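You operate a simulated robot arm through the tools that you are given. There is no shell and no other tool. Be economical: measure what you need, move in short steps, check, and stop when the job is done.

You are at the controls of a simulated two-armed robot. One attempt, no reset.

TASK
Put the red cup in the wash basin. Stack the carton that says "creek" from the trailer deck on top of the carton that says "sack clips". Put the small green tin on the deck of the tow dolly. Take the red onion from the brown tray and put it on the shelf of the tool rack. Put the hand brush on the rear deck strip away on the top of the web control box. Take the yellow square plug and put it on the trailer deck. The order of these instructions is free. What stands upright is to be set down upright.

It is judged by the outcome, as a careful person would: the job done as asked, and still so three seconds after it is handed in. It fails if anything else is knocked over, pushed out of place, dropped, spilled or broken.

THE ROBOT
Two 7-joint arms with two-finger parallel grippers on one trunk, on a base that drives. Base frame: it is fixed to the floor where the robot stands at the start and does not move with it; the origin is under the middle of the robot, x ahead of it, y to its left, z up. Lengths are in mm, angles in degrees, forces in N, time in s.
The left shoulder is at the start at [70, 187, 1265], the right one opposite. Places, roughly: wash basin [500, -500, 900]; deck of the tow dolly [200, -17500, 500]; shelf of the tool rack [2700, -16800, 1000]; top of the web control box [-400, -14100, 1000]; trailer deck [-4300, -6700, 1000]; carton marked creek [-4000, -6750, 1000]; carton marked sack clips [-4250, -7000, 1000]; small green tin [-250, -16000, 750]; red onion [-750, -15500, 500]; hand brush [-4250, -11750, 1000]; yellow square plug [-4250, -11500, 1000]. Payload 3.91 kg a hand.
Tool frame (each hand has its own): the origin (TCP) lies between the finger pads and is the grasp point; the fingertips stand 30 mm ahead of it; z points along the fingers, y is the line along which they close. Largest opening 110 mm; finger width 20, thickness 10; the body of the gripper, 48 by 112 mm, starts 55 mm behind the TCP.
Orientation is that of the tool frame in the base frame, as a unit quaternion [x, y, z, w]. With the fingers straight down and closing along the base's y, the tool's x points along the base's -x, its y along +y and its z along -z.

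THE INTERFACE
- The arms move only by the tool move_arm. It takes "left_rows", "right_rows" or both (then of equal length, played together; a hand with none holds still); each is text: rows parted by semicolons, each of 7 numbers parted by spaces: the shift along the tool's x, y, z in mm, then the turn, a rotation vector about the tool's x, y, z in degrees, then the opening, from 0 (shut) to 1 (fully open). In form: dx dy dz wx wy wz hand; .... A call has 1 to 20 rows; each row is the pose to reach, as a shift and turn from the pose commanded when the call began, along the tool's axes at that moment. Each row takes 0.2 s and may step no farther than 50 mm and 8.6 degrees from the row before; otherwise, or with a gripper value out of range, the whole call is refused. A pose out of reach is approached as far as the arm can. The call stops where the force on the tool passes 40 N (or 10 N more than at its start, if that is more) or the arm is blocked; 0.2 s more then pass. Each finger travels about 72 mm/s and halts on what it meets, pressing with about 31 N; the grip force reading is that of the motor and also rises with nothing between the fingers. The clock runs only during rows and for 0.2 s after the last one: add rows that repeat a pose to give the fingers time. It gives the time, the measured TCP pose, the force on the tool (base axes), the opening and the grip force at its end, in the units of the frame above (readings bear some noise).
- Cameras (640 x 400 px; columns grow to the right, rows downward): "scene" is now at [122, -31.9, 1472.3]; the picture's right is [-0.40, -0.92, -0.00], its down [-0.69, 0.30, -0.66] and it looks along [0.60, -0.26, -0.75] (base axes); focal length 292 px, centre (320, 200). "left" rides on the left gripper at [72, -17, -103] in its tool frame; the picture's right is [0.23, 0.97, 0.00], its down [-0.76, 0.18, -0.62] and it looks along [-0.61, 0.14, 0.78] (tool axes); focal length 222 px, centre (320, 200). "right" rides on the right gripper at [72, 17, -103] in its tool frame; the picture's right is [-0.23, 0.97, 0.00], its down [-0.76, -0.18, -0.62] and it looks along [-0.61, -0.14, 0.78] (tool axes); focal length 222 px, centre (320, 200). There is no depth. A picture from a camera that has moved, and an enlarged one, comes with that camera's place and axes in the base frame and with its lens.
- camera(camera): a new picture of that camera. No time passes.
- move_column(by): slides the trunk up (or, below 0, down) by that many mm; the arms and the scene camera ride with it, the base frame stays. It gives what a move gives, with no picture.
- drive_base(legs): drives the robot by 1 to 6 legs, each [ahead, turn to the left] in mm and degrees, along the robot's own axes; the way and the turn of a leg run together, so that a leg with both is an arc; at most 1500 mm and 180 degrees a leg. The arms and the cameras ride along, it lands a little off, and it stops where it bumps. It gives what a move gives.
- head_to(pan, tilt): turns the head with the scene camera to pan (to the left, within 86 degrees either way) and tilt (down, from -29 to 69), counted from straight ahead of the robot. It gives what a move gives.
- close_up(camera, box): a new picture of the part [left, top, right, bottom] of that camera's present view, enlarged. No time passes.
- sign_off(): hands the job in; it is judged then, once.

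Work in short steps. Places have to be worked out from the pictures, the camera data and where the tool is seen: move nearer, look again, correct. Check each grasp and each placing, and mend what went wrong. You have 186 turns and 166 pictures in all, those below and enlarged ones among them. Open the grippers and draw the arms clear of the work before you hand the job in, unless the task says otherwise; then end with one line.

The tools are called after "Call:" as a command line: name --argument value ..., lists and objects as JSON in quotes. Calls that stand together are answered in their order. move_arm: Moves the arms, as the interface text tells. Its arguments: {"type":"object","properties":{"left_rows":{"type":"string"},"right_rows":{"type":"string"}},"required":[]} The other tools are called the same way: move_column (by) slides the trunk up or down; drive_base (legs) drives the base; head_to (pan, tilt) turns the head that bears the scene camera; camera (camera) takes a picture; close_up (camera, box) takes an enlarged picture of a part of a camera's view; sign_off () hands the job in.

At the start:

```text
clock: 0.0
left_position: [454.3, -55.6, 1152.0]
left_tcp_rot: [0.001, 1.0, 0.0, 0.0]
left_wrist_force: [0.4, -0.9, 0.3]
left_finger_gap: 110.1
left_gripper_force: 0.0
right_position: [418.0, -474.6, 1029.1]
right_tcp_rot: [0.0, 1.0, -0.001, -0.001]
right_wrist_force: [-0.3, -0.1, -0.3]
right_finger_gap: 110.1
right_gripper_force: 0.0
trunk travel left (down, up): [-775.0, 165.0]
robot x, y, heading: [1.8, 0.7, 0.1]
head pan, tilt: [-23.6, 49.0]
```

scene: 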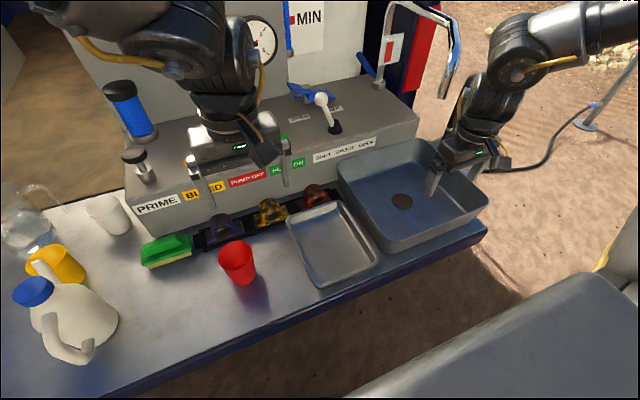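
right: 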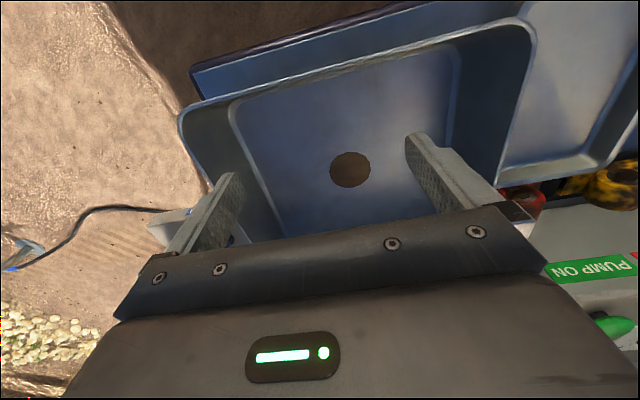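
left: 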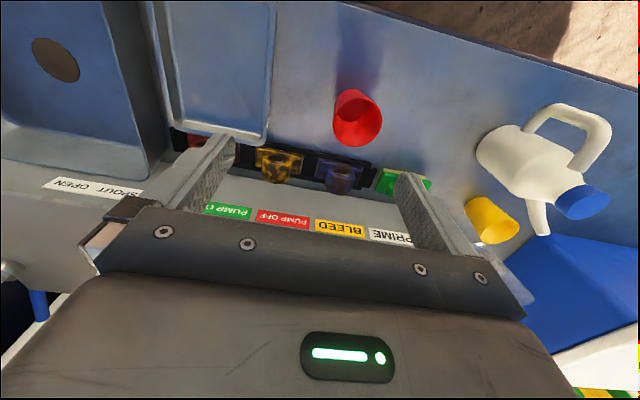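

The red cup triangulates to about (486, 10, 895). I'll look closer before grasping.

Call:
close_up --camera "scene" --box '[140, 180, 500, 405]'

Call:
close_up --camera "left" --box '[260, 60, 460, 185]'

```text
refused: 405 is not a number from 0 to 400
```

```text
3.20 times, centred on (360, 122) of left
camera zoom: at [382.9, -72.7, 1254.0], right [-0.23, 0.97, 0.0], down [0.76, 0.18, 0.62], along [0.61, 0.14, -0.78], focal length 711 px, centre (192, 448)
```

zoom: 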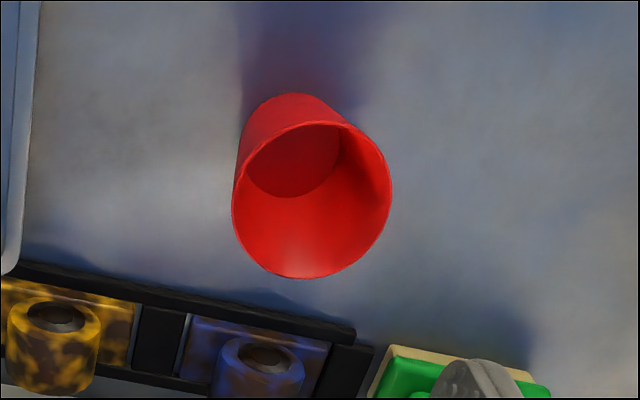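

The rim is near (480, 4, 941), about 70 mm across and open upward. I'll move the left arm out of the way and bring the right hand above the cup.

Call:
move_arm --left_rows "0 30 -10 0 0 0 1;10 65 -20 0 0 0 1;20 100 -30 0 0 0 1;30 140 -40 0 0 0 1;40 180 -50 0 0 0 1;50 220 -60 0 0 0 1;60 260 -70 0 0 0 1;70 300 -80 0 0 0 1;80 330 -80 0 0 0 1;90 350 -80 0 0 0 1;100 350 -80 0 0 0 1;100 350 -80 0 0 0 1" --right_rows "0 0 -30 0 0 0 1;0 0 -60 0 0 0 1;-6 47 -60 0 0 0 1;-12 94 -60 0 0 0 1;-18 141 -60 0 0 0 1;-24 188 -60 0 0 0 1;-30 235 -60 0 0 0 1;-36 282 -60 0 0 0 1;-42 329 -60 0 0 0 1;-48 376 -60 0 0 0 1;-55 423 -60 0 0 0 1;-61 470 -60 0 0 0 1"

Call:
camera --camera "right"

Call:
camera --camera "scene"

```text
clock: 2.6
left_position: [330.7, 257.3, 1214.8]
left_tcp_rot: [-0.002, 1.0, -0.001, -0.001]
left_wrist_force: [-0.2, -0.3, -0.5]
left_finger_gap: 110.3
left_gripper_force: 0.1
left hand out of reach, approached as far as the arm can: row 8, 9, 10, 11, 12
right_position: [470.0, -221.1, 1102.6]
right_tcp_rot: [-0.001, 1.0, -0.001, -0.001]
right_wrist_force: [0.9, 0.2, 0.6]
right_finger_gap: 110.0
right_gripper_force: 0.1
right hand out of reach, approached as far as the arm can: row 7, 8, 9, 10, 11, 12
trunk travel left (down, up): [-775.0, 165.0]
robot x, y, heading: [1.7, -2.2, -0.1]
head pan, tilt: [-23.6, 49.0]
```

```text
161 pictures are left
camera right: at [400.4, -205.3, 1206.6], right [0.23, 0.97, 0.0], down [0.76, -0.18, 0.62], along [0.61, -0.14, -0.78], focal length 222 px, centre (320, 200)
```

right: 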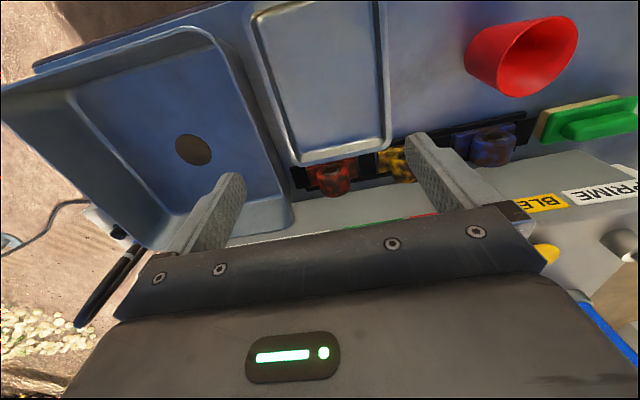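

```text
160 pictures are left
camera scene: at [123.4, -28.8, 1472.2], right [-0.4, -0.92, 0.0], down [-0.69, 0.3, -0.66], along [0.6, -0.26, -0.75], focal length 292 px, centre (320, 200)
```

scene: 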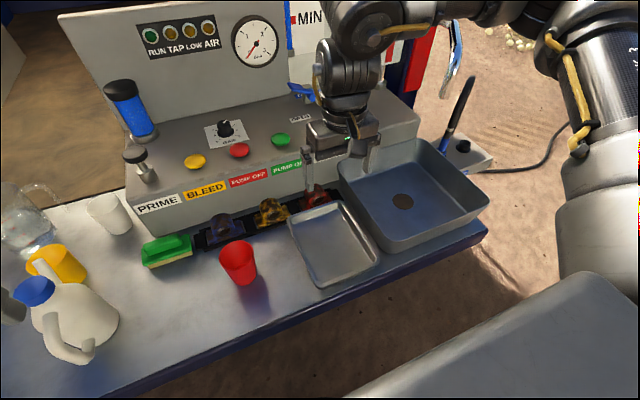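

The right hand's reach stops at y≈-221 here, so I'll turn the base left. First I'll retract the right hand a bit, which also shows which reference the commands use.

Call:
move_arm --right_rows "25 0 0 0 0 0 1;50 0 0 0 0 0 1"

```text
clock: 3.2
left_position: [329.1, 254.1, 1216.4]
left_tcp_rot: [-0.001, 1.0, 0.001, 0.0]
left_wrist_force: [0.2, 0.4, 0.4]
left_finger_gap: 110.0
left_gripper_force: 0.1
right_position: [467.1, -229.3, 1104.9]
right_tcp_rot: [-0.002, 1.0, 0.0, -0.001]
right_wrist_force: [-0.4, 0.7, -0.5]
right_finger_gap: 109.8
right_gripper_force: 0.0
right hand out of reach, approached as far as the arm can: row 1, 2
trunk travel left (down, up): [-775.0, 165.0]
robot x, y, heading: [-1.7, -2.2, 0.1]
head pan, tilt: [-23.6, 49.0]
```

The commanded pose stays at its unreachable target, so I'll bring it back to a reachable spot of about (418, -237) in the robot frame.

Call:
move_arm --right_rows "2 -46 0 0 0 0 1;4 -92 0 0 0 0 1;6 -138 0 0 0 0 1;8 -184 0 0 0 0 1;11 -232 0 0 0 0 1;11 -232 0 0 0 0 1" --left_rows "0 -25 10 0 0 0 1;0 -50 20 0 0 0 1;0 -50 20 0 0 0 1;0 -50 20 0 0 0 1;0 -50 20 0 0 0 1;0 -50 20 0 0 0 1"

Call:
drive_base --legs '[[0, 30]]'

Call:
camera --camera "right"

```text
clock: 4.6
left_position: [329.3, 205.5, 1194.6]
left_tcp_rot: [0.0, 1.0, 0.0, 0.0]
left_wrist_force: [0.5, 0.7, -0.1]
left_finger_gap: 109.8
left_gripper_force: 0.1
right_position: [453.7, -460.7, 1105.4]
right_tcp_rot: [0.0, 1.0, 0.0, 0.001]
right_wrist_force: [0.3, 0.2, -0.3]
right_finger_gap: 109.9
right_gripper_force: 0.0
trunk travel left (down, up): [-775.0, 165.0]
robot x, y, heading: [1.5, -1.6, 0.0]
head pan, tilt: [-23.6, 49.0]
```

```text
clock: 5.4
left_position: [325.1, 206.5, 1195.9]
left_tcp_rot: [-0.007, 1.0, 0.0, -0.001]
left_wrist_force: [0.0, 0.4, 0.0]
left_finger_gap: 110.1
left_gripper_force: 0.2
right_position: [455.8, -456.8, 1104.0]
right_tcp_rot: [-0.002, 1.0, -0.003, -0.004]
right_wrist_force: [-3.4, 0.1, 0.8]
right_finger_gap: 109.9
right_gripper_force: 0.0
trunk travel left (down, up): [-775.0, 165.0]
robot x, y, heading: [1.6, 0.5, 0.2]
head pan, tilt: [-23.6, 49.0]
stopped in leg 1: the force on the tool passed its limit (the readings are from after the stop); the commanded pose is now the measured one
```

```text
159 pictures are left
camera right: at [384.6, -442.8, 1207.1], right [0.22, 0.97, -0.01], down [0.77, -0.17, 0.62], along [0.6, -0.14, -0.79], focal length 222 px, centre (320, 200)
```

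right: 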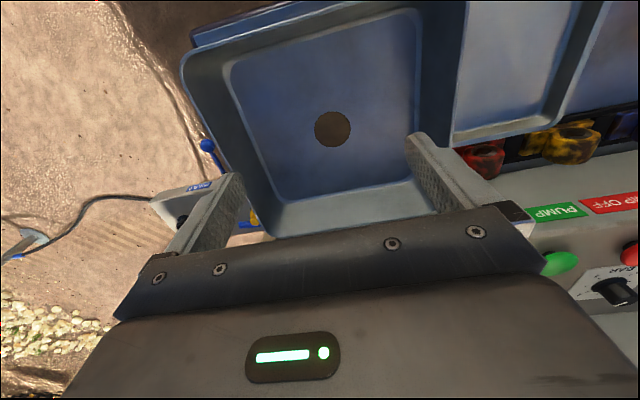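

It seems commands do count from the clipped pose, and the base turn stopped on contact. I'll look for what touched.

Call:
camera --camera "scene"

```text
158 pictures are left
camera scene: at [121.5, -30.9, 1472.3], right [-0.39, -0.92, 0.0], down [-0.69, 0.29, -0.66], along [0.6, -0.26, -0.75], focal length 292 px, centre (320, 200)
```

scene: 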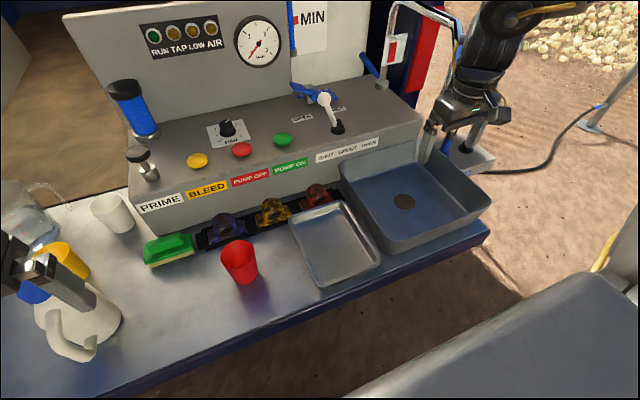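

The spout next to the hand was most likely touched. I'll draw the right hand back and then inward.

Call:
move_arm --right_rows "40 -10 0 0 0 0 1;80 -10 0 0 0 0 1;110 0 10 0 0 0 1;110 45 20 0 0 0 1;110 90 30 0 0 0 1;100 135 30 0 0 0 1;80 180 30 0 0 0 1;60 220 30 0 0 0 1;50 220 30 0 0 0 1"

Call:
camera --camera "scene"

```text
clock: 7.4
left_position: [326.2, 210.0, 1195.0]
left_tcp_rot: [-0.007, 1.0, -0.001, 0.0]
left_wrist_force: [0.4, 0.2, 0.4]
left_finger_gap: 109.8
left_gripper_force: 0.2
right_position: [440.3, -276.9, 1073.5]
right_tcp_rot: [-0.004, 1.0, -0.002, -0.006]
right_wrist_force: [1.1, -0.3, 0.1]
right_finger_gap: 109.7
right_gripper_force: 0.1
right hand out of reach, approached as far as the arm can: row 7, 8, 9
trunk travel left (down, up): [-775.0, 165.0]
robot x, y, heading: [-3.2, 0.2, 0.6]
head pan, tilt: [-23.6, 49.0]
```

```text
157 pictures are left
camera scene: at [121.4, -28.9, 1472.4], right [-0.39, -0.92, 0.0], down [-0.69, 0.29, -0.66], along [0.61, -0.26, -0.75], focal length 292 px, centre (320, 200)
```

scene: 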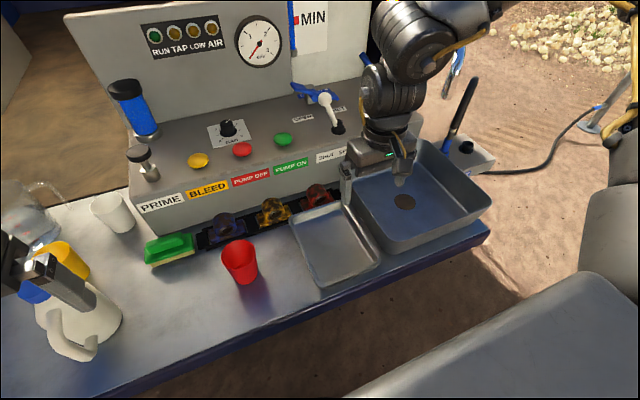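

The hand is clear of the spout now. I'll turn the base left to bring it over the cup.

Call:
drive_base --legs '[[0, 15], [0, 16]]'

Call:
camera --camera "right"

```text
clock: 9.6
left_position: [170.8, 347.4, 1194.8]
left_tcp_rot: [-0.278, 0.961, 0.001, -0.001]
left_wrist_force: [0.3, -0.2, 0.4]
left_finger_gap: 110.1
left_gripper_force: 0.1
right_position: [520.8, -8.8, 1072.8]
right_tcp_rot: [-0.274, 0.962, -0.004, -0.004]
right_wrist_force: [-0.1, -1.0, -0.1]
right_finger_gap: 110.2
right_gripper_force: 0.1
trunk travel left (down, up): [-775.0, 165.0]
robot x, y, heading: [-3.3, 1.6, 32.0]
head pan, tilt: [-23.6, 49.0]
```

```text
156 pictures are left
camera right: at [452.6, -32.7, 1176.9], right [-0.32, 0.95, -0.01], down [0.75, 0.26, 0.62], along [0.58, 0.19, -0.79], focal length 222 px, centre (320, 200)
```

right: 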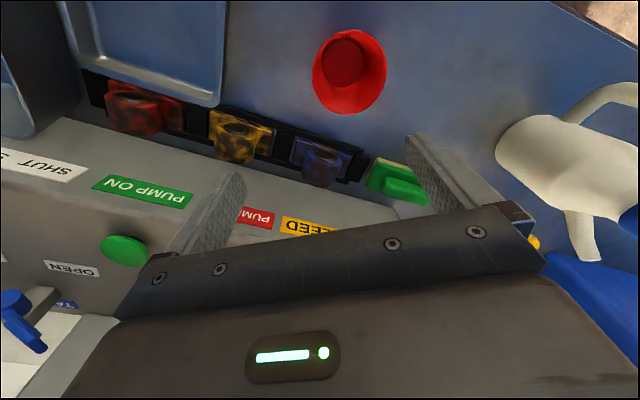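

The rim is confirmed at about (477, 3, 941). To stay in the comfortable workspace I'll pull the hand to the (349, -328) robot-frame position and turn 11.5° further left.

Call:
move_arm --right_rows "45 -25 0 0 0 0 1;91 -51 0 0 0 0 1;91 -51 0 0 0 0 1"

Call:
drive_base --legs '[[0, 11.5]]'

Call:
camera --camera "right"

Call:
camera --camera "scene"

```text
refused: row 1 steps farther than a row can; nothing moved
```

```text
clock: 10.7
left_position: [96.6, 374.1, 1195.5]
left_tcp_rot: [-0.372, 0.928, -0.001, -0.001]
left_wrist_force: [0.7, -0.3, 0.9]
left_finger_gap: 109.9
left_gripper_force: 0.0
right_position: [513.7, 95.2, 1073.6]
right_tcp_rot: [-0.369, 0.929, -0.005, -0.005]
right_wrist_force: [-0.4, -0.4, 0.9]
right_finger_gap: 109.9
right_gripper_force: 0.2
trunk travel left (down, up): [-775.0, 165.0]
robot x, y, heading: [-2.6, 1.7, 43.6]
head pan, tilt: [-23.6, 49.0]
```

```text
155 pictures are left
camera right: at [450.0, 58.2, 1176.7], right [-0.5, 0.86, -0.01], down [0.68, 0.4, 0.61], along [0.53, 0.3, -0.79], focal length 222 px, centre (320, 200)
```

right: 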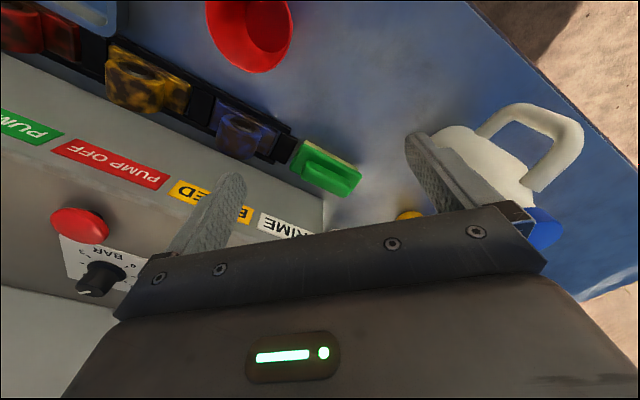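

```text
154 pictures are left
camera scene: at [110.9, 60.5, 1472.3], right [0.34, -0.94, 0.0], down [-0.71, -0.26, -0.66], along [0.62, 0.22, -0.75], focal length 292 px, centre (320, 200)
```

scene: 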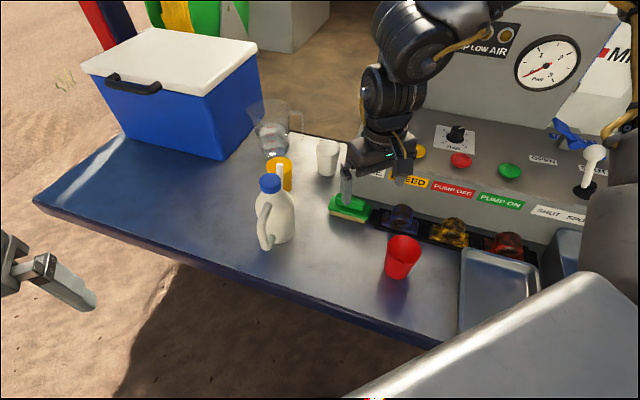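

Now I'll shift the hand over the cup at (478, 4).

Call:
move_arm --right_rows "30 -14 10 0 0 0 1;60 -28 20 0 0 0 1;89 -41 30 0 0 0 1;89 -41 30 0 0 0 1"

Call:
camera --camera "right"

```text
clock: 11.7
left_position: [97.4, 372.9, 1195.4]
left_tcp_rot: [-0.372, 0.928, 0.0, -0.001]
left_wrist_force: [0.5, 0.8, 1.1]
left_finger_gap: 110.2
left_gripper_force: 0.0
right_position: [500.7, 33.0, 1051.0]
right_tcp_rot: [-0.38, 0.925, -0.01, 0.002]
right_wrist_force: [0.4, -0.2, 0.0]
right_finger_gap: 110.2
right_gripper_force: 0.2
right hand out of reach, approached as far as the arm can: row 1, 2, 3, 4
trunk travel left (down, up): [-775.0, 165.0]
robot x, y, heading: [1.7, -3.1, 43.6]
head pan, tilt: [-23.6, 49.0]
```

```text
153 pictures are left
camera right: at [437.1, -5.6, 1153.6], right [-0.52, 0.85, -0.02], down [0.66, 0.42, 0.62], along [0.54, 0.31, -0.78], focal length 222 px, centre (320, 200)
```

right: 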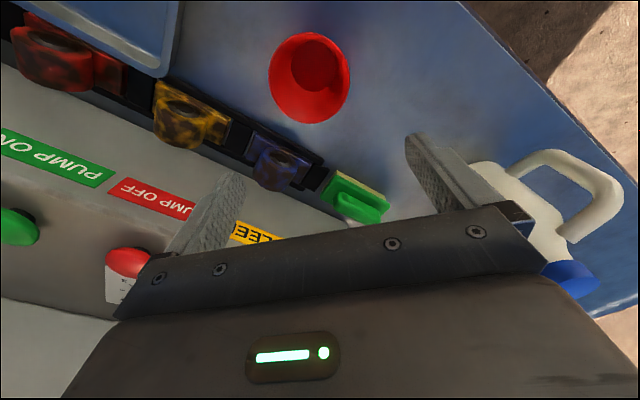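

The hand sits at the folded limit of the arm. I'll raise the trunk so the arm can extend downward more freely.

Call:
move_column --by 150

Call:
move_arm --right_rows "5 -5 50 0 0 0 1;20 -10 100 0 0 0 1;30 -12 140 0 0 0 1;36 -5 160 0 0 0 1;36 -5 160 0 0 0 1"

Call:
camera --camera "right"

```text
clock: 13.5
left_position: [98.1, 375.1, 1344.8]
left_tcp_rot: [-0.372, 0.928, -0.001, 0.0]
left_wrist_force: [-0.6, -0.2, -0.5]
left_finger_gap: 110.1
left_gripper_force: 0.0
right_position: [501.7, 33.8, 1201.1]
right_tcp_rot: [-0.38, 0.925, -0.01, 0.002]
right_wrist_force: [-0.3, 0.1, 0.6]
right_finger_gap: 109.8
right_gripper_force: 0.0
trunk travel left (down, up): [-925.0, 15.0]
robot x, y, heading: [0.2, 2.8, 43.8]
head pan, tilt: [-23.6, 49.0]
```

```text
refused: row 1 steps farther than a row can; nothing moved
```

```text
152 pictures are left
camera right: at [436.9, -3.8, 1303.9], right [-0.52, 0.85, -0.02], down [0.66, 0.42, 0.62], along [0.54, 0.31, -0.78], focal length 222 px, centre (320, 200)
```

right: 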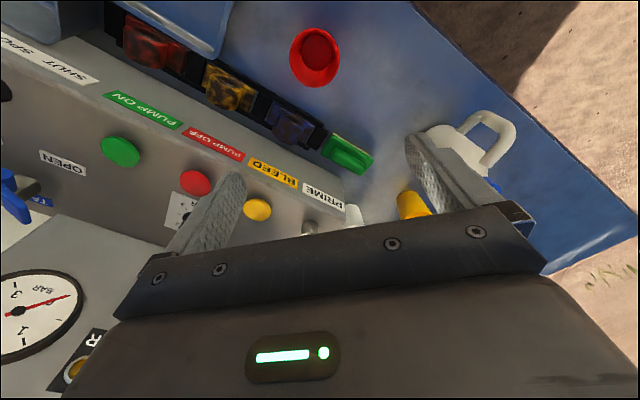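

Moving in smaller steps to hover above the cup at z≈1040.

Call:
move_arm --right_rows "5 0 45 0 0 0 1;15 -2 90 0 0 0 1;25 -4 130 0 0 0 1;38 -5 160 0 0 0 1;38 -5 160 0 0 0 1"

Call:
camera --camera "right"

```text
clock: 14.7
left_position: [97.8, 373.6, 1346.2]
left_tcp_rot: [-0.372, 0.928, -0.001, 0.001]
left_wrist_force: [-0.3, -0.3, -0.6]
left_finger_gap: 110.1
left_gripper_force: 0.3
right_position: [487.2, -3.5, 1052.7]
right_tcp_rot: [-0.38, 0.925, -0.008, 0.002]
right_wrist_force: [0.2, -0.2, -0.3]
right_finger_gap: 109.9
right_gripper_force: 0.0
right hand out of reach, approached as far as the arm can: row 4, 5
trunk travel left (down, up): [-925.0, 15.0]
robot x, y, heading: [2.8, -0.1, 43.4]
head pan, tilt: [-23.6, 49.0]
```

```text
151 pictures are left
camera right: at [422.9, -42.1, 1155.1], right [-0.52, 0.85, -0.02], down [0.66, 0.42, 0.62], along [0.54, 0.31, -0.78], focal length 222 px, centre (320, 200)
```

right: 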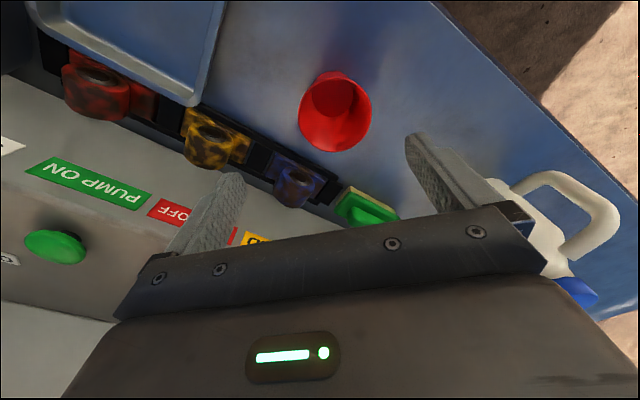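

The arm acts too folded this near. I'll back the base 130 mm so the cup lies at a more comfortable distance.

Call:
drive_base --legs '[[-130, 0]]'

```text
clock: 16.0
left_position: [3.8, 285.6, 1344.1]
left_tcp_rot: [-0.373, 0.928, -0.001, -0.002]
left_wrist_force: [-0.7, 0.4, -0.3]
left_finger_gap: 110.3
left_gripper_force: 0.0
right_position: [393.4, -91.9, 1051.2]
right_tcp_rot: [-0.38, 0.925, -0.01, 0.002]
right_wrist_force: [0.1, -0.2, -0.1]
right_finger_gap: 110.1
right_gripper_force: 0.0
trunk travel left (down, up): [-925.0, 15.0]
robot x, y, heading: [-97.6, -88.3, 43.4]
head pan, tilt: [-23.6, 49.0]
```

Now I'll reach forward to hover over the cup.

Call:
move_arm --right_rows "-43 3 0 0 0 0 1;-86 6 5 0 0 0 1;-128 9 11 0 0 0 1;-128 9 11 0 0 0 1"

Call:
camera --camera "right"

```text
clock: 17.0
left_position: [2.4, 284.1, 1344.3]
left_tcp_rot: [-0.373, 0.928, 0.0, -0.001]
left_wrist_force: [-0.2, 0.1, 0.4]
left_finger_gap: 110.0
left_gripper_force: 0.1
right_position: [479.4, -17.6, 1069.2]
right_tcp_rot: [-0.38, 0.925, -0.01, 0.002]
right_wrist_force: [-0.6, -0.5, -0.2]
right_finger_gap: 109.9
right_gripper_force: 0.1
right hand out of reach, approached as far as the arm can: row 1, 2, 3, 4
trunk travel left (down, up): [-925.0, 15.0]
robot x, y, heading: [-94.6, -90.0, 43.5]
head pan, tilt: [-23.6, 49.0]
```

```text
150 pictures are left
camera right: at [415.5, -55.7, 1172.6], right [-0.52, 0.85, -0.02], down [0.66, 0.42, 0.62], along [0.54, 0.31, -0.78], focal length 222 px, centre (320, 200)
```

right: 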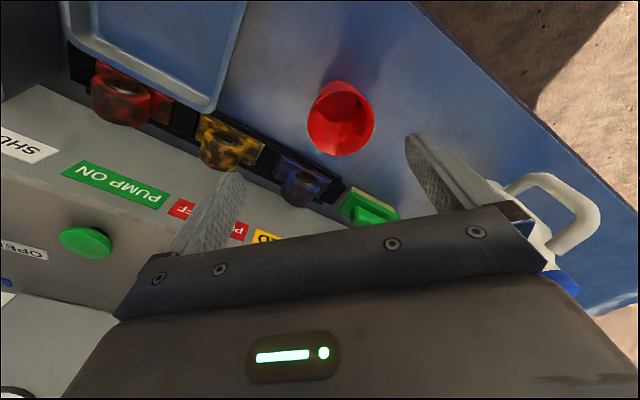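

The limit looks like a wrist joint rather than distance. I'll test turning the hand 24° to the left while repeating the move.

Call:
move_arm --right_rows "0 0 0 0 0 -8 1;0 0 0 0 0 -16 1;0 0 0 0 0 -24 1;-5 10 10 0 0 -24 1;-14 17 20 0 0 -24 1;-14 17 30 0 0 -24 1"

```text
clock: 18.4
left_position: [2.7, 284.4, 1344.6]
left_tcp_rot: [-0.373, 0.928, 0.0, -0.001]
left_wrist_force: [1.1, -0.6, 0.8]
left_finger_gap: 110.0
left_gripper_force: 0.0
right_position: [479.4, -17.8, 1069.3]
right_tcp_rot: [-0.564, 0.826, -0.011, 0.0]
right_wrist_force: [0.7, 0.0, -0.6]
right_finger_gap: 109.9
right_gripper_force: 0.0
right hand out of reach, approached as far as the arm can: row 4, 5, 6
trunk travel left (down, up): [-925.0, 15.0]
robot x, y, heading: [-96.3, -93.7, 43.8]
head pan, tilt: [-23.6, 49.0]
```

Call:
head_to --pan -60 --tilt 25

Call:
camera --camera "scene"

```text
clock: 19.4
left_position: [1.3, 283.9, 1344.1]
left_tcp_rot: [-0.374, 0.928, 0.0, -0.001]
left_wrist_force: [0.2, -0.1, 0.0]
left_finger_gap: 109.8
left_gripper_force: 0.0
right_position: [479.1, -18.8, 1069.6]
right_tcp_rot: [-0.563, 0.826, -0.01, 0.001]
right_wrist_force: [-0.4, 0.1, 0.2]
right_finger_gap: 109.8
right_gripper_force: 0.1
trunk travel left (down, up): [-925.0, 15.0]
robot x, y, heading: [-95.0, -91.1, 43.4]
head pan, tilt: [-60.0, 25.0]
```

```text
149 pictures are left
camera scene: at [30.0, -82.1, 1658.3], right [-0.28, -0.96, 0.0], down [-0.41, 0.12, -0.91], along [0.87, -0.26, -0.42], focal length 292 px, centre (320, 200)
```

scene: 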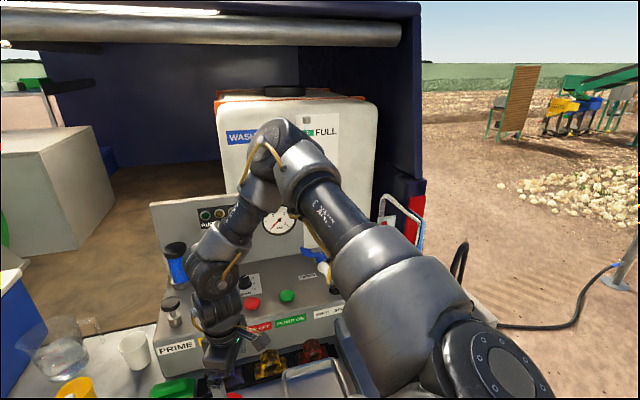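

The elbow-up configuration limits leftward reach, but the start posture worked at robot-frame (418, -474). I'll restore that posture, turn the base further left and back up a little so the cup falls there.

Call:
move_arm --right_rows "20 -18 -15 0 0 8 1;40 -36 -30 0 0 16 1;60 -54 -30 0 0 24 1;76 -67 -30 0 0 24 1;76 -67 -30 0 0 24 1"

Call:
drive_base --legs '[[-40, 0], [0, 14.5]]'

Call:
head_to --pan -45 --tilt 45

Call:
camera --camera "right"

Call:
camera --camera "scene"

```text
clock: 20.6
left_position: [1.9, 283.9, 1344.7]
left_tcp_rot: [-0.373, 0.928, -0.001, -0.001]
left_wrist_force: [0.2, -0.2, 0.0]
left_finger_gap: 110.1
left_gripper_force: 0.1
right_position: [511.6, -113.4, 1100.7]
right_tcp_rot: [-0.378, 0.926, -0.01, 0.003]
right_wrist_force: [-0.6, -0.1, 0.5]
right_finger_gap: 109.9
right_gripper_force: 0.0
trunk travel left (down, up): [-925.0, 15.0]
robot x, y, heading: [-97.5, -91.3, 43.5]
head pan, tilt: [-60.0, 25.0]
```

```text
clock: 22.3
left_position: [-119.8, 268.2, 1344.0]
left_tcp_rot: [-0.483, 0.875, 0.0, -0.001]
left_wrist_force: [0.1, 0.7, 0.5]
left_finger_gap: 110.1
left_gripper_force: 0.1
right_position: [470.7, 5.3, 1100.4]
right_tcp_rot: [-0.489, 0.872, -0.009, 0.003]
right_wrist_force: [-0.3, -0.4, -0.5]
right_finger_gap: 110.3
right_gripper_force: 0.1
trunk travel left (down, up): [-925.0, 15.0]
robot x, y, heading: [-125.4, -120.5, 57.5]
head pan, tilt: [-60.0, 25.0]
```

```text
clock: 23.2
left_position: [-122.0, 269.5, 1345.0]
left_tcp_rot: [-0.484, 0.875, -0.001, 0.0]
left_wrist_force: [0.2, 0.8, 0.0]
left_finger_gap: 110.2
left_gripper_force: 0.1
right_position: [469.2, 8.1, 1102.0]
right_tcp_rot: [-0.49, 0.872, -0.01, 0.003]
right_wrist_force: [0.2, 0.0, -0.2]
right_finger_gap: 110.1
right_gripper_force: 0.1
trunk travel left (down, up): [-925.0, 15.0]
robot x, y, heading: [-124.7, -123.7, 57.7]
head pan, tilt: [-45.0, 45.0]
```

```text
148 pictures are left
camera right: at [416.7, -45.5, 1204.7], right [-0.71, 0.7, -0.02], down [0.54, 0.57, 0.62], along [0.45, 0.43, -0.78], focal length 222 px, centre (320, 200)
```

right: 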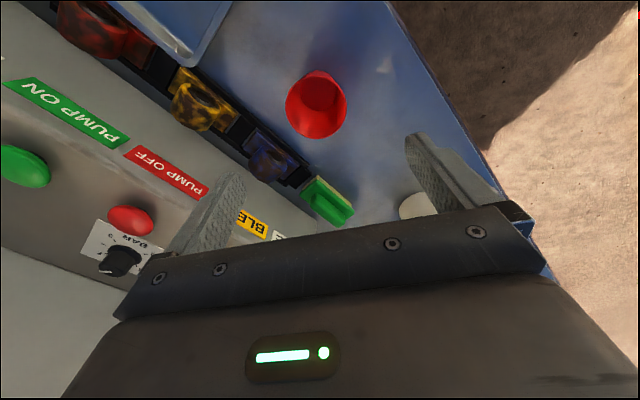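

```text
147 pictures are left
camera scene: at [-19.4, -58.4, 1628.0], right [0.22, -0.98, 0.0], down [-0.69, -0.15, -0.71], along [0.69, 0.15, -0.71], focal length 292 px, centre (320, 200)
```

scene: 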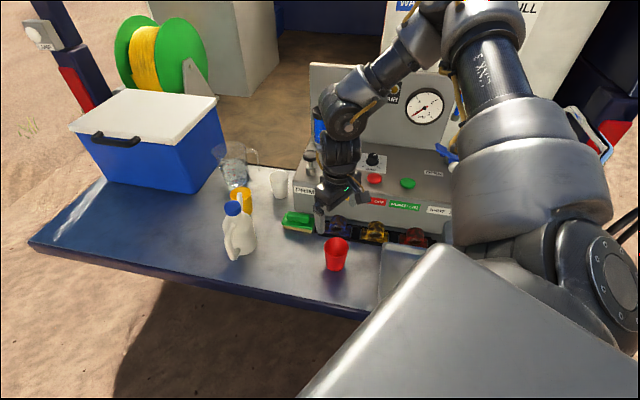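

The hand is now reachable at the cup. I'll nudge it 9 mm, then descend using the trunk and check partway.

Call:
move_arm --right_rows "0 -9 0 0 0 0 1;0 -9 0 0 0 0 1"

Call:
move_column --by -110

Call:
camera --camera "right"

Call:
camera --camera "scene"

```text
clock: 23.8
left_position: [-120.9, 268.2, 1343.6]
left_tcp_rot: [-0.483, 0.875, 0.0, -0.001]
left_wrist_force: [0.0, 0.8, 0.3]
left_finger_gap: 109.9
left_gripper_force: 0.1
right_position: [479.0, 2.3, 1102.4]
right_tcp_rot: [-0.49, 0.872, -0.01, 0.004]
right_wrist_force: [-0.8, 0.9, -0.5]
right_finger_gap: 109.9
right_gripper_force: 0.0
trunk travel left (down, up): [-925.0, 15.0]
robot x, y, heading: [-123.8, -119.9, 57.8]
head pan, tilt: [-45.0, 45.0]
```

```text
clock: 25.2
left_position: [-121.0, 268.8, 1233.9]
left_tcp_rot: [-0.484, 0.875, -0.001, -0.001]
left_wrist_force: [-0.3, 0.0, 0.1]
left_finger_gap: 110.2
left_gripper_force: 0.0
right_position: [480.0, 3.6, 992.1]
right_tcp_rot: [-0.49, 0.872, -0.008, 0.003]
right_wrist_force: [-0.1, -0.2, -0.1]
right_finger_gap: 109.7
right_gripper_force: 0.1
trunk travel left (down, up): [-815.0, 125.0]
robot x, y, heading: [-124.8, -115.9, 57.9]
head pan, tilt: [-45.0, 45.0]
```

```text
146 pictures are left
camera right: at [426.1, -49.6, 1094.4], right [-0.71, 0.7, -0.02], down [0.54, 0.57, 0.62], along [0.45, 0.43, -0.78], focal length 222 px, centre (320, 200)
```

right: 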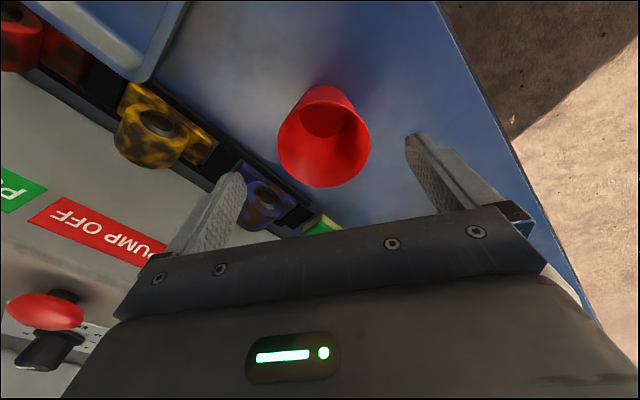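

```text
145 pictures are left
camera scene: at [-17.7, -58.3, 1517.9], right [0.22, -0.98, 0.0], down [-0.69, -0.16, -0.71], along [0.69, 0.16, -0.71], focal length 292 px, centre (320, 200)
```

scene: 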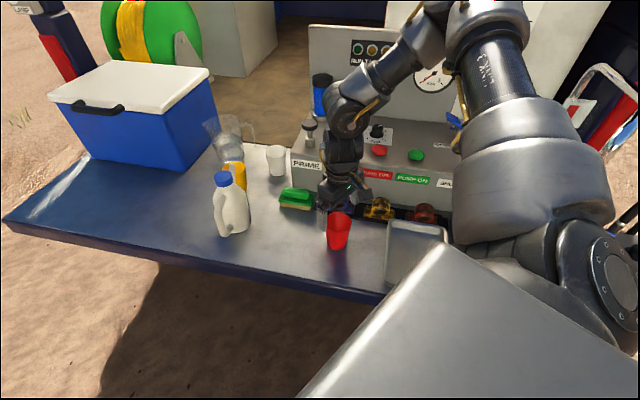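

Alignment is within a few mm. I'll shift 8 mm back and descend the last 80 mm.

Call:
move_arm --right_rows "8 2 0 0 0 0 1;8 2 0 0 0 0 1"

Call:
move_column --by -80

Call:
camera --camera "right"

```text
clock: 25.8
left_position: [-120.4, 268.0, 1235.3]
left_tcp_rot: [-0.484, 0.875, 0.0, -0.001]
left_wrist_force: [0.0, 0.5, -0.1]
left_finger_gap: 110.0
left_gripper_force: 0.1
right_position: [473.6, -3.1, 990.2]
right_tcp_rot: [-0.49, 0.871, -0.01, 0.003]
right_wrist_force: [-0.3, -0.4, -0.4]
right_finger_gap: 110.0
right_gripper_force: 0.0
trunk travel left (down, up): [-815.0, 125.0]
robot x, y, heading: [-121.9, -115.9, 57.6]
head pan, tilt: [-45.0, 45.0]
```

```text
clock: 26.9
left_position: [-121.2, 268.2, 1155.0]
left_tcp_rot: [-0.484, 0.875, 0.0, -0.001]
left_wrist_force: [-1.1, -0.3, 0.3]
left_finger_gap: 110.1
left_gripper_force: 0.0
right_position: [473.4, -2.8, 911.1]
right_tcp_rot: [-0.49, 0.871, -0.009, 0.003]
right_wrist_force: [-0.5, -0.1, 0.2]
right_finger_gap: 110.1
right_gripper_force: 0.1
trunk travel left (down, up): [-735.0, 205.0]
robot x, y, heading: [-125.5, -111.3, 57.6]
head pan, tilt: [-45.0, 45.0]
```

```text
144 pictures are left
camera right: at [420.5, -55.6, 1014.0], right [-0.71, 0.7, -0.02], down [0.54, 0.57, 0.62], along [0.45, 0.43, -0.78], focal length 222 px, centre (320, 200)
```

right: 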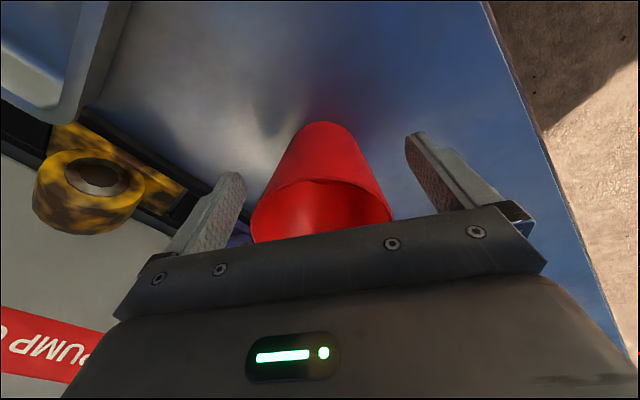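

The cup sits between the fingers, so I'll close.

Call:
move_arm --right_rows "0 0 0 0 0 0 0.5;0 0 0 0 0 0 0.4;0 0 0 0 0 0 0.3;0 0 0 0 0 0 0.3;0 0 0 0 0 0 0.3"

Call:
camera --camera "right"

```text
clock: 28.1
left_position: [-120.3, 269.6, 1155.0]
left_tcp_rot: [-0.484, 0.875, 0.0, -0.001]
left_wrist_force: [-0.5, 0.2, 0.1]
left_finger_gap: 109.9
left_gripper_force: 0.1
right_position: [473.6, -3.1, 910.9]
right_tcp_rot: [-0.49, 0.872, -0.009, 0.004]
right_wrist_force: [-0.3, 0.5, -0.7]
right_finger_gap: 68.9
right_gripper_force: 31.3
trunk travel left (down, up): [-735.0, 205.0]
robot x, y, heading: [-121.6, -116.9, 57.8]
head pan, tilt: [-45.0, 45.0]
```

```text
143 pictures are left
camera right: at [420.6, -55.6, 1013.9], right [-0.71, 0.7, -0.02], down [0.54, 0.57, 0.62], along [0.45, 0.43, -0.78], focal length 222 px, centre (320, 200)
```

right: 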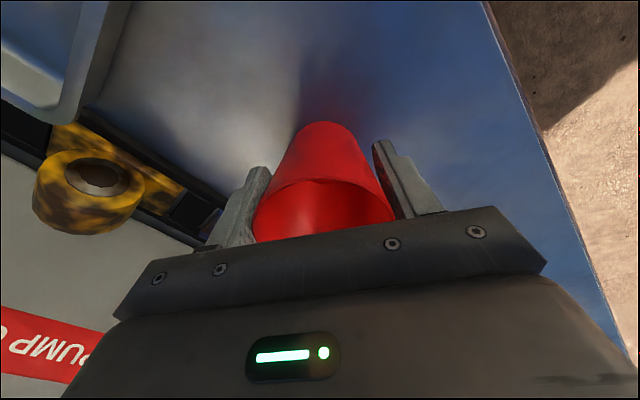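

Cup gripped (69 mm, 31 N). Lifting with the trunk.

Call:
move_column --by 190

Call:
camera --camera "right"

```text
clock: 30.2
left_position: [-120.7, 268.4, 1343.6]
left_tcp_rot: [-0.484, 0.875, 0.0, -0.001]
left_wrist_force: [-0.4, -0.4, 0.3]
left_finger_gap: 110.1
left_gripper_force: 0.0
right_position: [473.3, -2.5, 1100.1]
right_tcp_rot: [-0.49, 0.872, -0.009, 0.003]
right_wrist_force: [-0.1, -0.4, -0.8]
right_finger_gap: 68.6
right_gripper_force: 31.5
trunk travel left (down, up): [-925.0, 15.0]
robot x, y, heading: [-124.2, -118.2, 57.9]
head pan, tilt: [-45.0, 45.0]
```

```text
142 pictures are left
camera right: at [420.7, -55.5, 1203.8], right [-0.71, 0.7, -0.02], down [0.54, 0.57, 0.62], along [0.45, 0.43, -0.78], focal length 222 px, centre (320, 200)
```

right: 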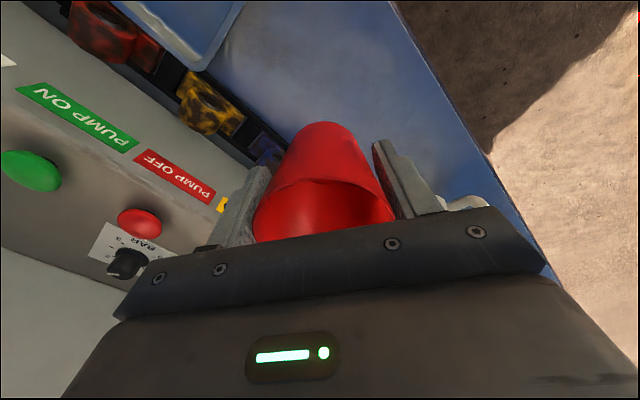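

The cup is held. Next I'll look toward the basin and its spout to locate them.

Call:
head_to --pan -86 --tilt 35

Call:
camera --camera "scene"

```text
clock: 31.3
left_position: [-120.7, 269.2, 1344.6]
left_tcp_rot: [-0.484, 0.875, 0.0, -0.002]
left_wrist_force: [-0.4, -1.1, 0.0]
left_finger_gap: 110.1
left_gripper_force: 0.0
right_position: [474.5, -1.1, 1100.8]
right_tcp_rot: [-0.49, 0.871, -0.009, 0.003]
right_wrist_force: [0.4, 0.0, -0.7]
right_finger_gap: 68.9
right_gripper_force: 30.9
trunk travel left (down, up): [-925.0, 15.0]
robot x, y, heading: [-125.3, -117.6, 57.7]
head pan, tilt: [-85.9, 35.0]
```

```text
141 pictures are left
camera scene: at [-19.2, -117.7, 1642.6], right [-0.47, -0.88, 0.0], down [-0.51, 0.27, -0.82], along [0.72, -0.39, -0.57], focal length 292 px, centre (320, 200)
```

scene: 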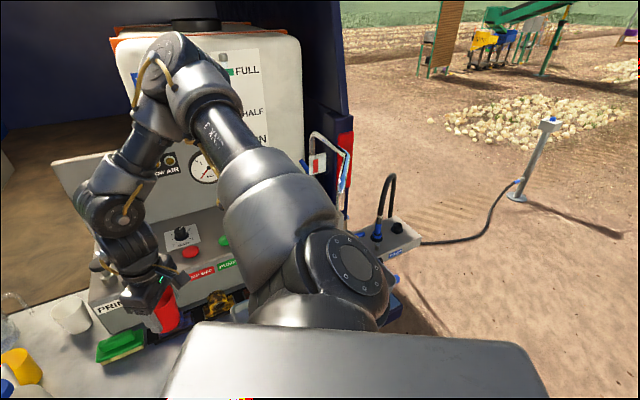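

The spout tip is near (530, -490, ~1165) and the basin floor spans x≈397–610, y≈-570…-320 at z≈860. I'll turn right 37° so the cup hangs over the basin's near-left part.

Call:
drive_base --legs '[[0, -37]]'

Call:
head_to --pan -35 --tilt 45

Call:
camera --camera "scene"

Call:
camera --camera "right"

```text
clock: 33.5
left_position: [112.4, 189.6, 1343.9]
left_tcp_rot: [-0.179, 0.984, 0.0, 0.0]
left_wrist_force: [-0.3, 0.5, 0.3]
left_finger_gap: 110.0
left_gripper_force: 0.0
right_position: [421.1, -386.7, 1101.2]
right_tcp_rot: [-0.186, 0.983, -0.011, 0.0]
right_wrist_force: [-0.1, -0.5, -0.8]
right_finger_gap: 69.2
right_gripper_force: 31.4
trunk travel left (down, up): [-925.0, 15.0]
robot x, y, heading: [-124.4, -120.6, 20.2]
head pan, tilt: [-85.9, 35.0]
```

```text
clock: 34.7
left_position: [113.0, 187.5, 1345.0]
left_tcp_rot: [-0.179, 0.984, 0.0, -0.001]
left_wrist_force: [0.5, -0.1, 0.9]
left_finger_gap: 110.1
left_gripper_force: 0.0
right_position: [421.8, -387.8, 1100.8]
right_tcp_rot: [-0.186, 0.983, -0.01, 0.0]
right_wrist_force: [-0.4, -0.7, 0.2]
right_finger_gap: 68.6
right_gripper_force: 30.5
trunk travel left (down, up): [-925.0, 15.0]
robot x, y, heading: [-124.5, -117.1, 20.2]
head pan, tilt: [-35.0, 45.0]
```

```text
140 pictures are left
camera scene: at [2.0, -121.4, 1627.8], right [-0.25, -0.97, 0.0], down [-0.68, 0.18, -0.71], along [0.68, -0.18, -0.71], focal length 292 px, centre (320, 200)
```

scene: 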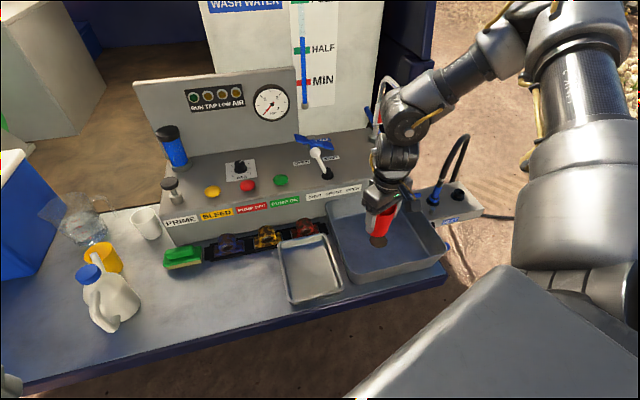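

```text
139 pictures are left
camera right: at [348.0, -397.9, 1204.0], right [-0.14, 0.99, -0.02], down [0.77, 0.12, 0.62], along [0.62, 0.07, -0.78], focal length 222 px, centre (320, 200)
```

right: 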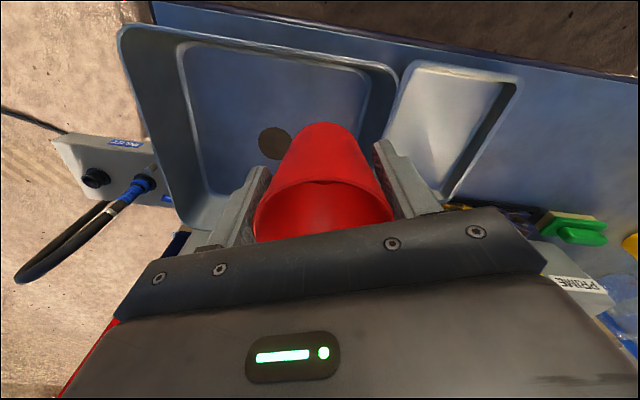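

Before lowering, I'll check the forearm's clearance to the tap arch behind it.

Call:
close_up --camera "scene" --box '[320, 40, 520, 165]'

```text
3.20 times, centred on (420, 102) of scene
camera zoom: at [2.0, -121.4, 1627.8], right [-0.25, -0.97, 0.0], down [-0.68, 0.18, -0.71], along [0.68, -0.18, -0.71], focal length 934 px, centre (0, 512)
```

zoom: 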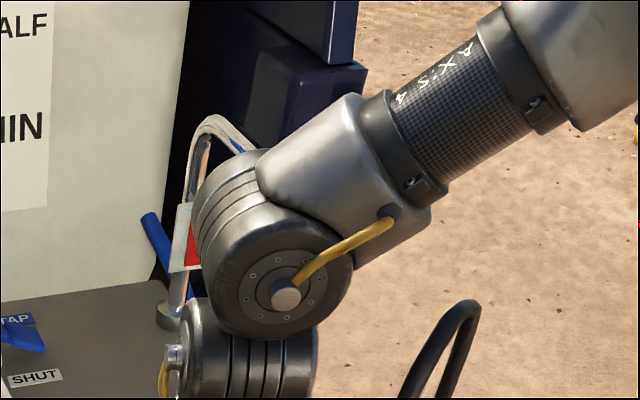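

Re-triangulated, the tap arch's front corner is at about (652, -585, 1246), clear of the forearm by over 100 mm. I'll shift the cup to (445, -400) and lower it with the trunk.

Call:
move_arm --right_rows "-9 -10 0 0 0 0 0.3;-17 -20 0 0 0 0 0.3;-17 -20 0 0 0 0 0.3"

Call:
move_column --by -100

Call:
camera --camera "scene"

Call:
camera --camera "right"

```text
clock: 35.5
left_position: [113.0, 187.6, 1345.3]
left_tcp_rot: [-0.179, 0.984, -0.001, 0.0]
left_wrist_force: [0.3, -0.2, 0.4]
left_finger_gap: 110.2
left_gripper_force: 0.1
right_position: [445.3, -400.4, 1101.5]
right_tcp_rot: [-0.186, 0.983, -0.011, 0.0]
right_wrist_force: [0.5, -0.6, -0.5]
right_finger_gap: 68.6
right_gripper_force: 30.7
trunk travel left (down, up): [-925.0, 15.0]
robot x, y, heading: [-122.4, -122.1, 20.5]
head pan, tilt: [-35.0, 45.0]
```

```text
clock: 36.8
left_position: [112.3, 189.4, 1244.6]
left_tcp_rot: [-0.179, 0.984, -0.001, -0.001]
left_wrist_force: [-0.2, -0.2, 0.3]
left_finger_gap: 109.8
left_gripper_force: 0.1
right_position: [446.0, -400.8, 1001.8]
right_tcp_rot: [-0.185, 0.983, -0.01, 0.0]
right_wrist_force: [-0.9, 0.4, -1.3]
right_finger_gap: 68.8
right_gripper_force: 30.6
trunk travel left (down, up): [-825.0, 115.0]
robot x, y, heading: [-125.1, -116.1, 20.3]
head pan, tilt: [-35.0, 45.0]
```

```text
137 pictures are left
camera scene: at [1.9, -121.6, 1527.9], right [-0.25, -0.97, 0.0], down [-0.68, 0.18, -0.71], along [0.68, -0.18, -0.71], focal length 292 px, centre (320, 200)
```

scene: 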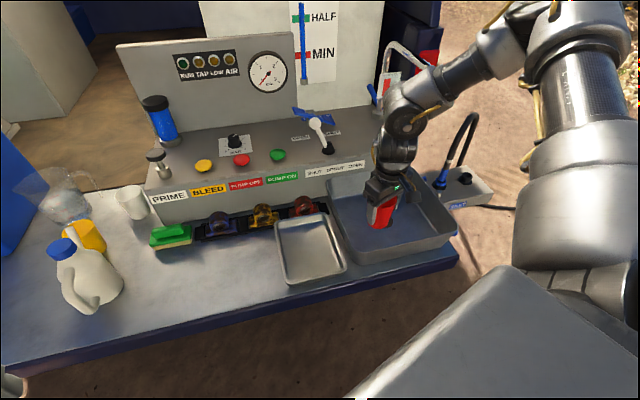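

```text
136 pictures are left
camera right: at [371.3, -410.0, 1104.2], right [-0.14, 0.99, -0.02], down [0.77, 0.12, 0.62], along [0.62, 0.07, -0.78], focal length 222 px, centre (320, 200)
```

right: 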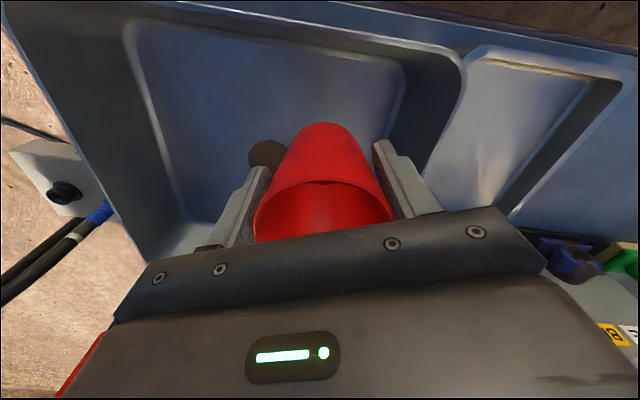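

Clear so far. Lowering another 70 mm, then the last bit by arm with force checks.

Call:
move_column --by -72

Call:
move_arm --right_rows "0 0 4 0 0 0 0.3;0 0 8 0 0 0 0.3;0 0 12 0 0 0 0.3"

Call:
camera --camera "scene"

```text
clock: 37.9
left_position: [112.7, 187.5, 1171.7]
left_tcp_rot: [-0.179, 0.984, 0.0, 0.0]
left_wrist_force: [0.4, -0.1, 0.4]
left_finger_gap: 109.9
left_gripper_force: 0.0
right_position: [445.2, -400.1, 929.3]
right_tcp_rot: [-0.186, 0.983, -0.009, 0.0]
right_wrist_force: [0.5, 0.1, 0.1]
right_finger_gap: 68.5
right_gripper_force: 30.8
trunk travel left (down, up): [-753.0, 187.0]
robot x, y, heading: [-121.4, -113.9, 20.5]
head pan, tilt: [-35.0, 45.0]
```

```text
clock: 38.7
left_position: [113.3, 187.1, 1171.5]
left_tcp_rot: [-0.179, 0.984, 0.0, -0.001]
left_wrist_force: [0.0, 0.1, -0.1]
left_finger_gap: 109.9
left_gripper_force: 0.0
right_position: [445.1, -401.1, 917.6]
right_tcp_rot: [-0.186, 0.982, -0.009, 0.0]
right_wrist_force: [-0.3, -1.0, -0.6]
right_finger_gap: 68.3
right_gripper_force: 31.2
trunk travel left (down, up): [-753.0, 187.0]
robot x, y, heading: [-126.6, -118.9, 20.4]
head pan, tilt: [-35.0, 45.0]
```

```text
135 pictures are left
camera scene: at [2.1, -121.6, 1455.8], right [-0.25, -0.97, 0.0], down [-0.68, 0.18, -0.71], along [0.68, -0.18, -0.71], focal length 292 px, centre (320, 200)
```

scene: 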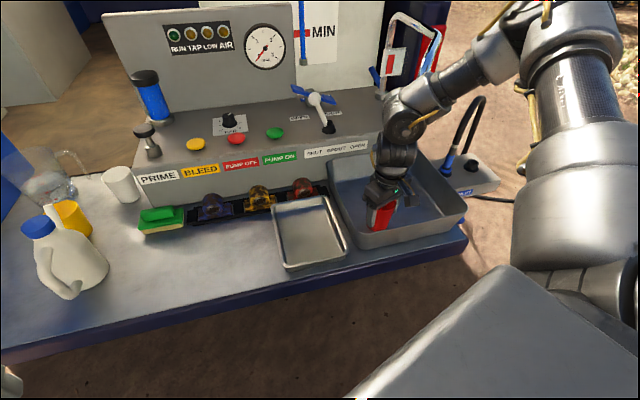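

No contact yet. I'll continue down slowly.

Call:
move_arm --right_rows "0 0 2 0 0 0 0.3;0 0 4 0 0 0 0.3;0 0 6 0 0 0 0.3;0 0 8 0 0 0 0.3"

Call:
move_arm --right_rows "0 0 2 0 0 0 0.3;0 0 4 0 0 0 0.3;0 0 6 0 0 0 0.3"

```text
clock: 39.7
left_position: [111.3, 189.4, 1172.5]
left_tcp_rot: [-0.179, 0.984, 0.0, 0.001]
left_wrist_force: [-0.6, 0.0, 0.1]
left_finger_gap: 109.8
left_gripper_force: 0.0
right_position: [443.5, -400.1, 910.7]
right_tcp_rot: [-0.186, 0.983, -0.01, 0.002]
right_wrist_force: [-0.3, -1.4, 21.1]
right_finger_gap: 68.0
right_gripper_force: 31.1
trunk travel left (down, up): [-753.0, 187.0]
robot x, y, heading: [-122.1, -117.2, 20.5]
head pan, tilt: [-35.0, 45.0]
```

```text
clock: 40.5
left_position: [111.5, 189.2, 1172.6]
left_tcp_rot: [-0.179, 0.984, -0.001, 0.0]
left_wrist_force: [-0.4, -0.8, -0.1]
left_finger_gap: 109.9
left_gripper_force: 0.0
right_position: [443.7, -399.1, 903.9]
right_tcp_rot: [-0.185, 0.983, -0.011, 0.001]
right_wrist_force: [0.3, -3.4, 20.5]
right_finger_gap: 67.6
right_gripper_force: 30.9
trunk travel left (down, up): [-753.0, 187.0]
robot x, y, heading: [-123.7, -118.8, 20.6]
head pan, tilt: [-35.0, 45.0]
```

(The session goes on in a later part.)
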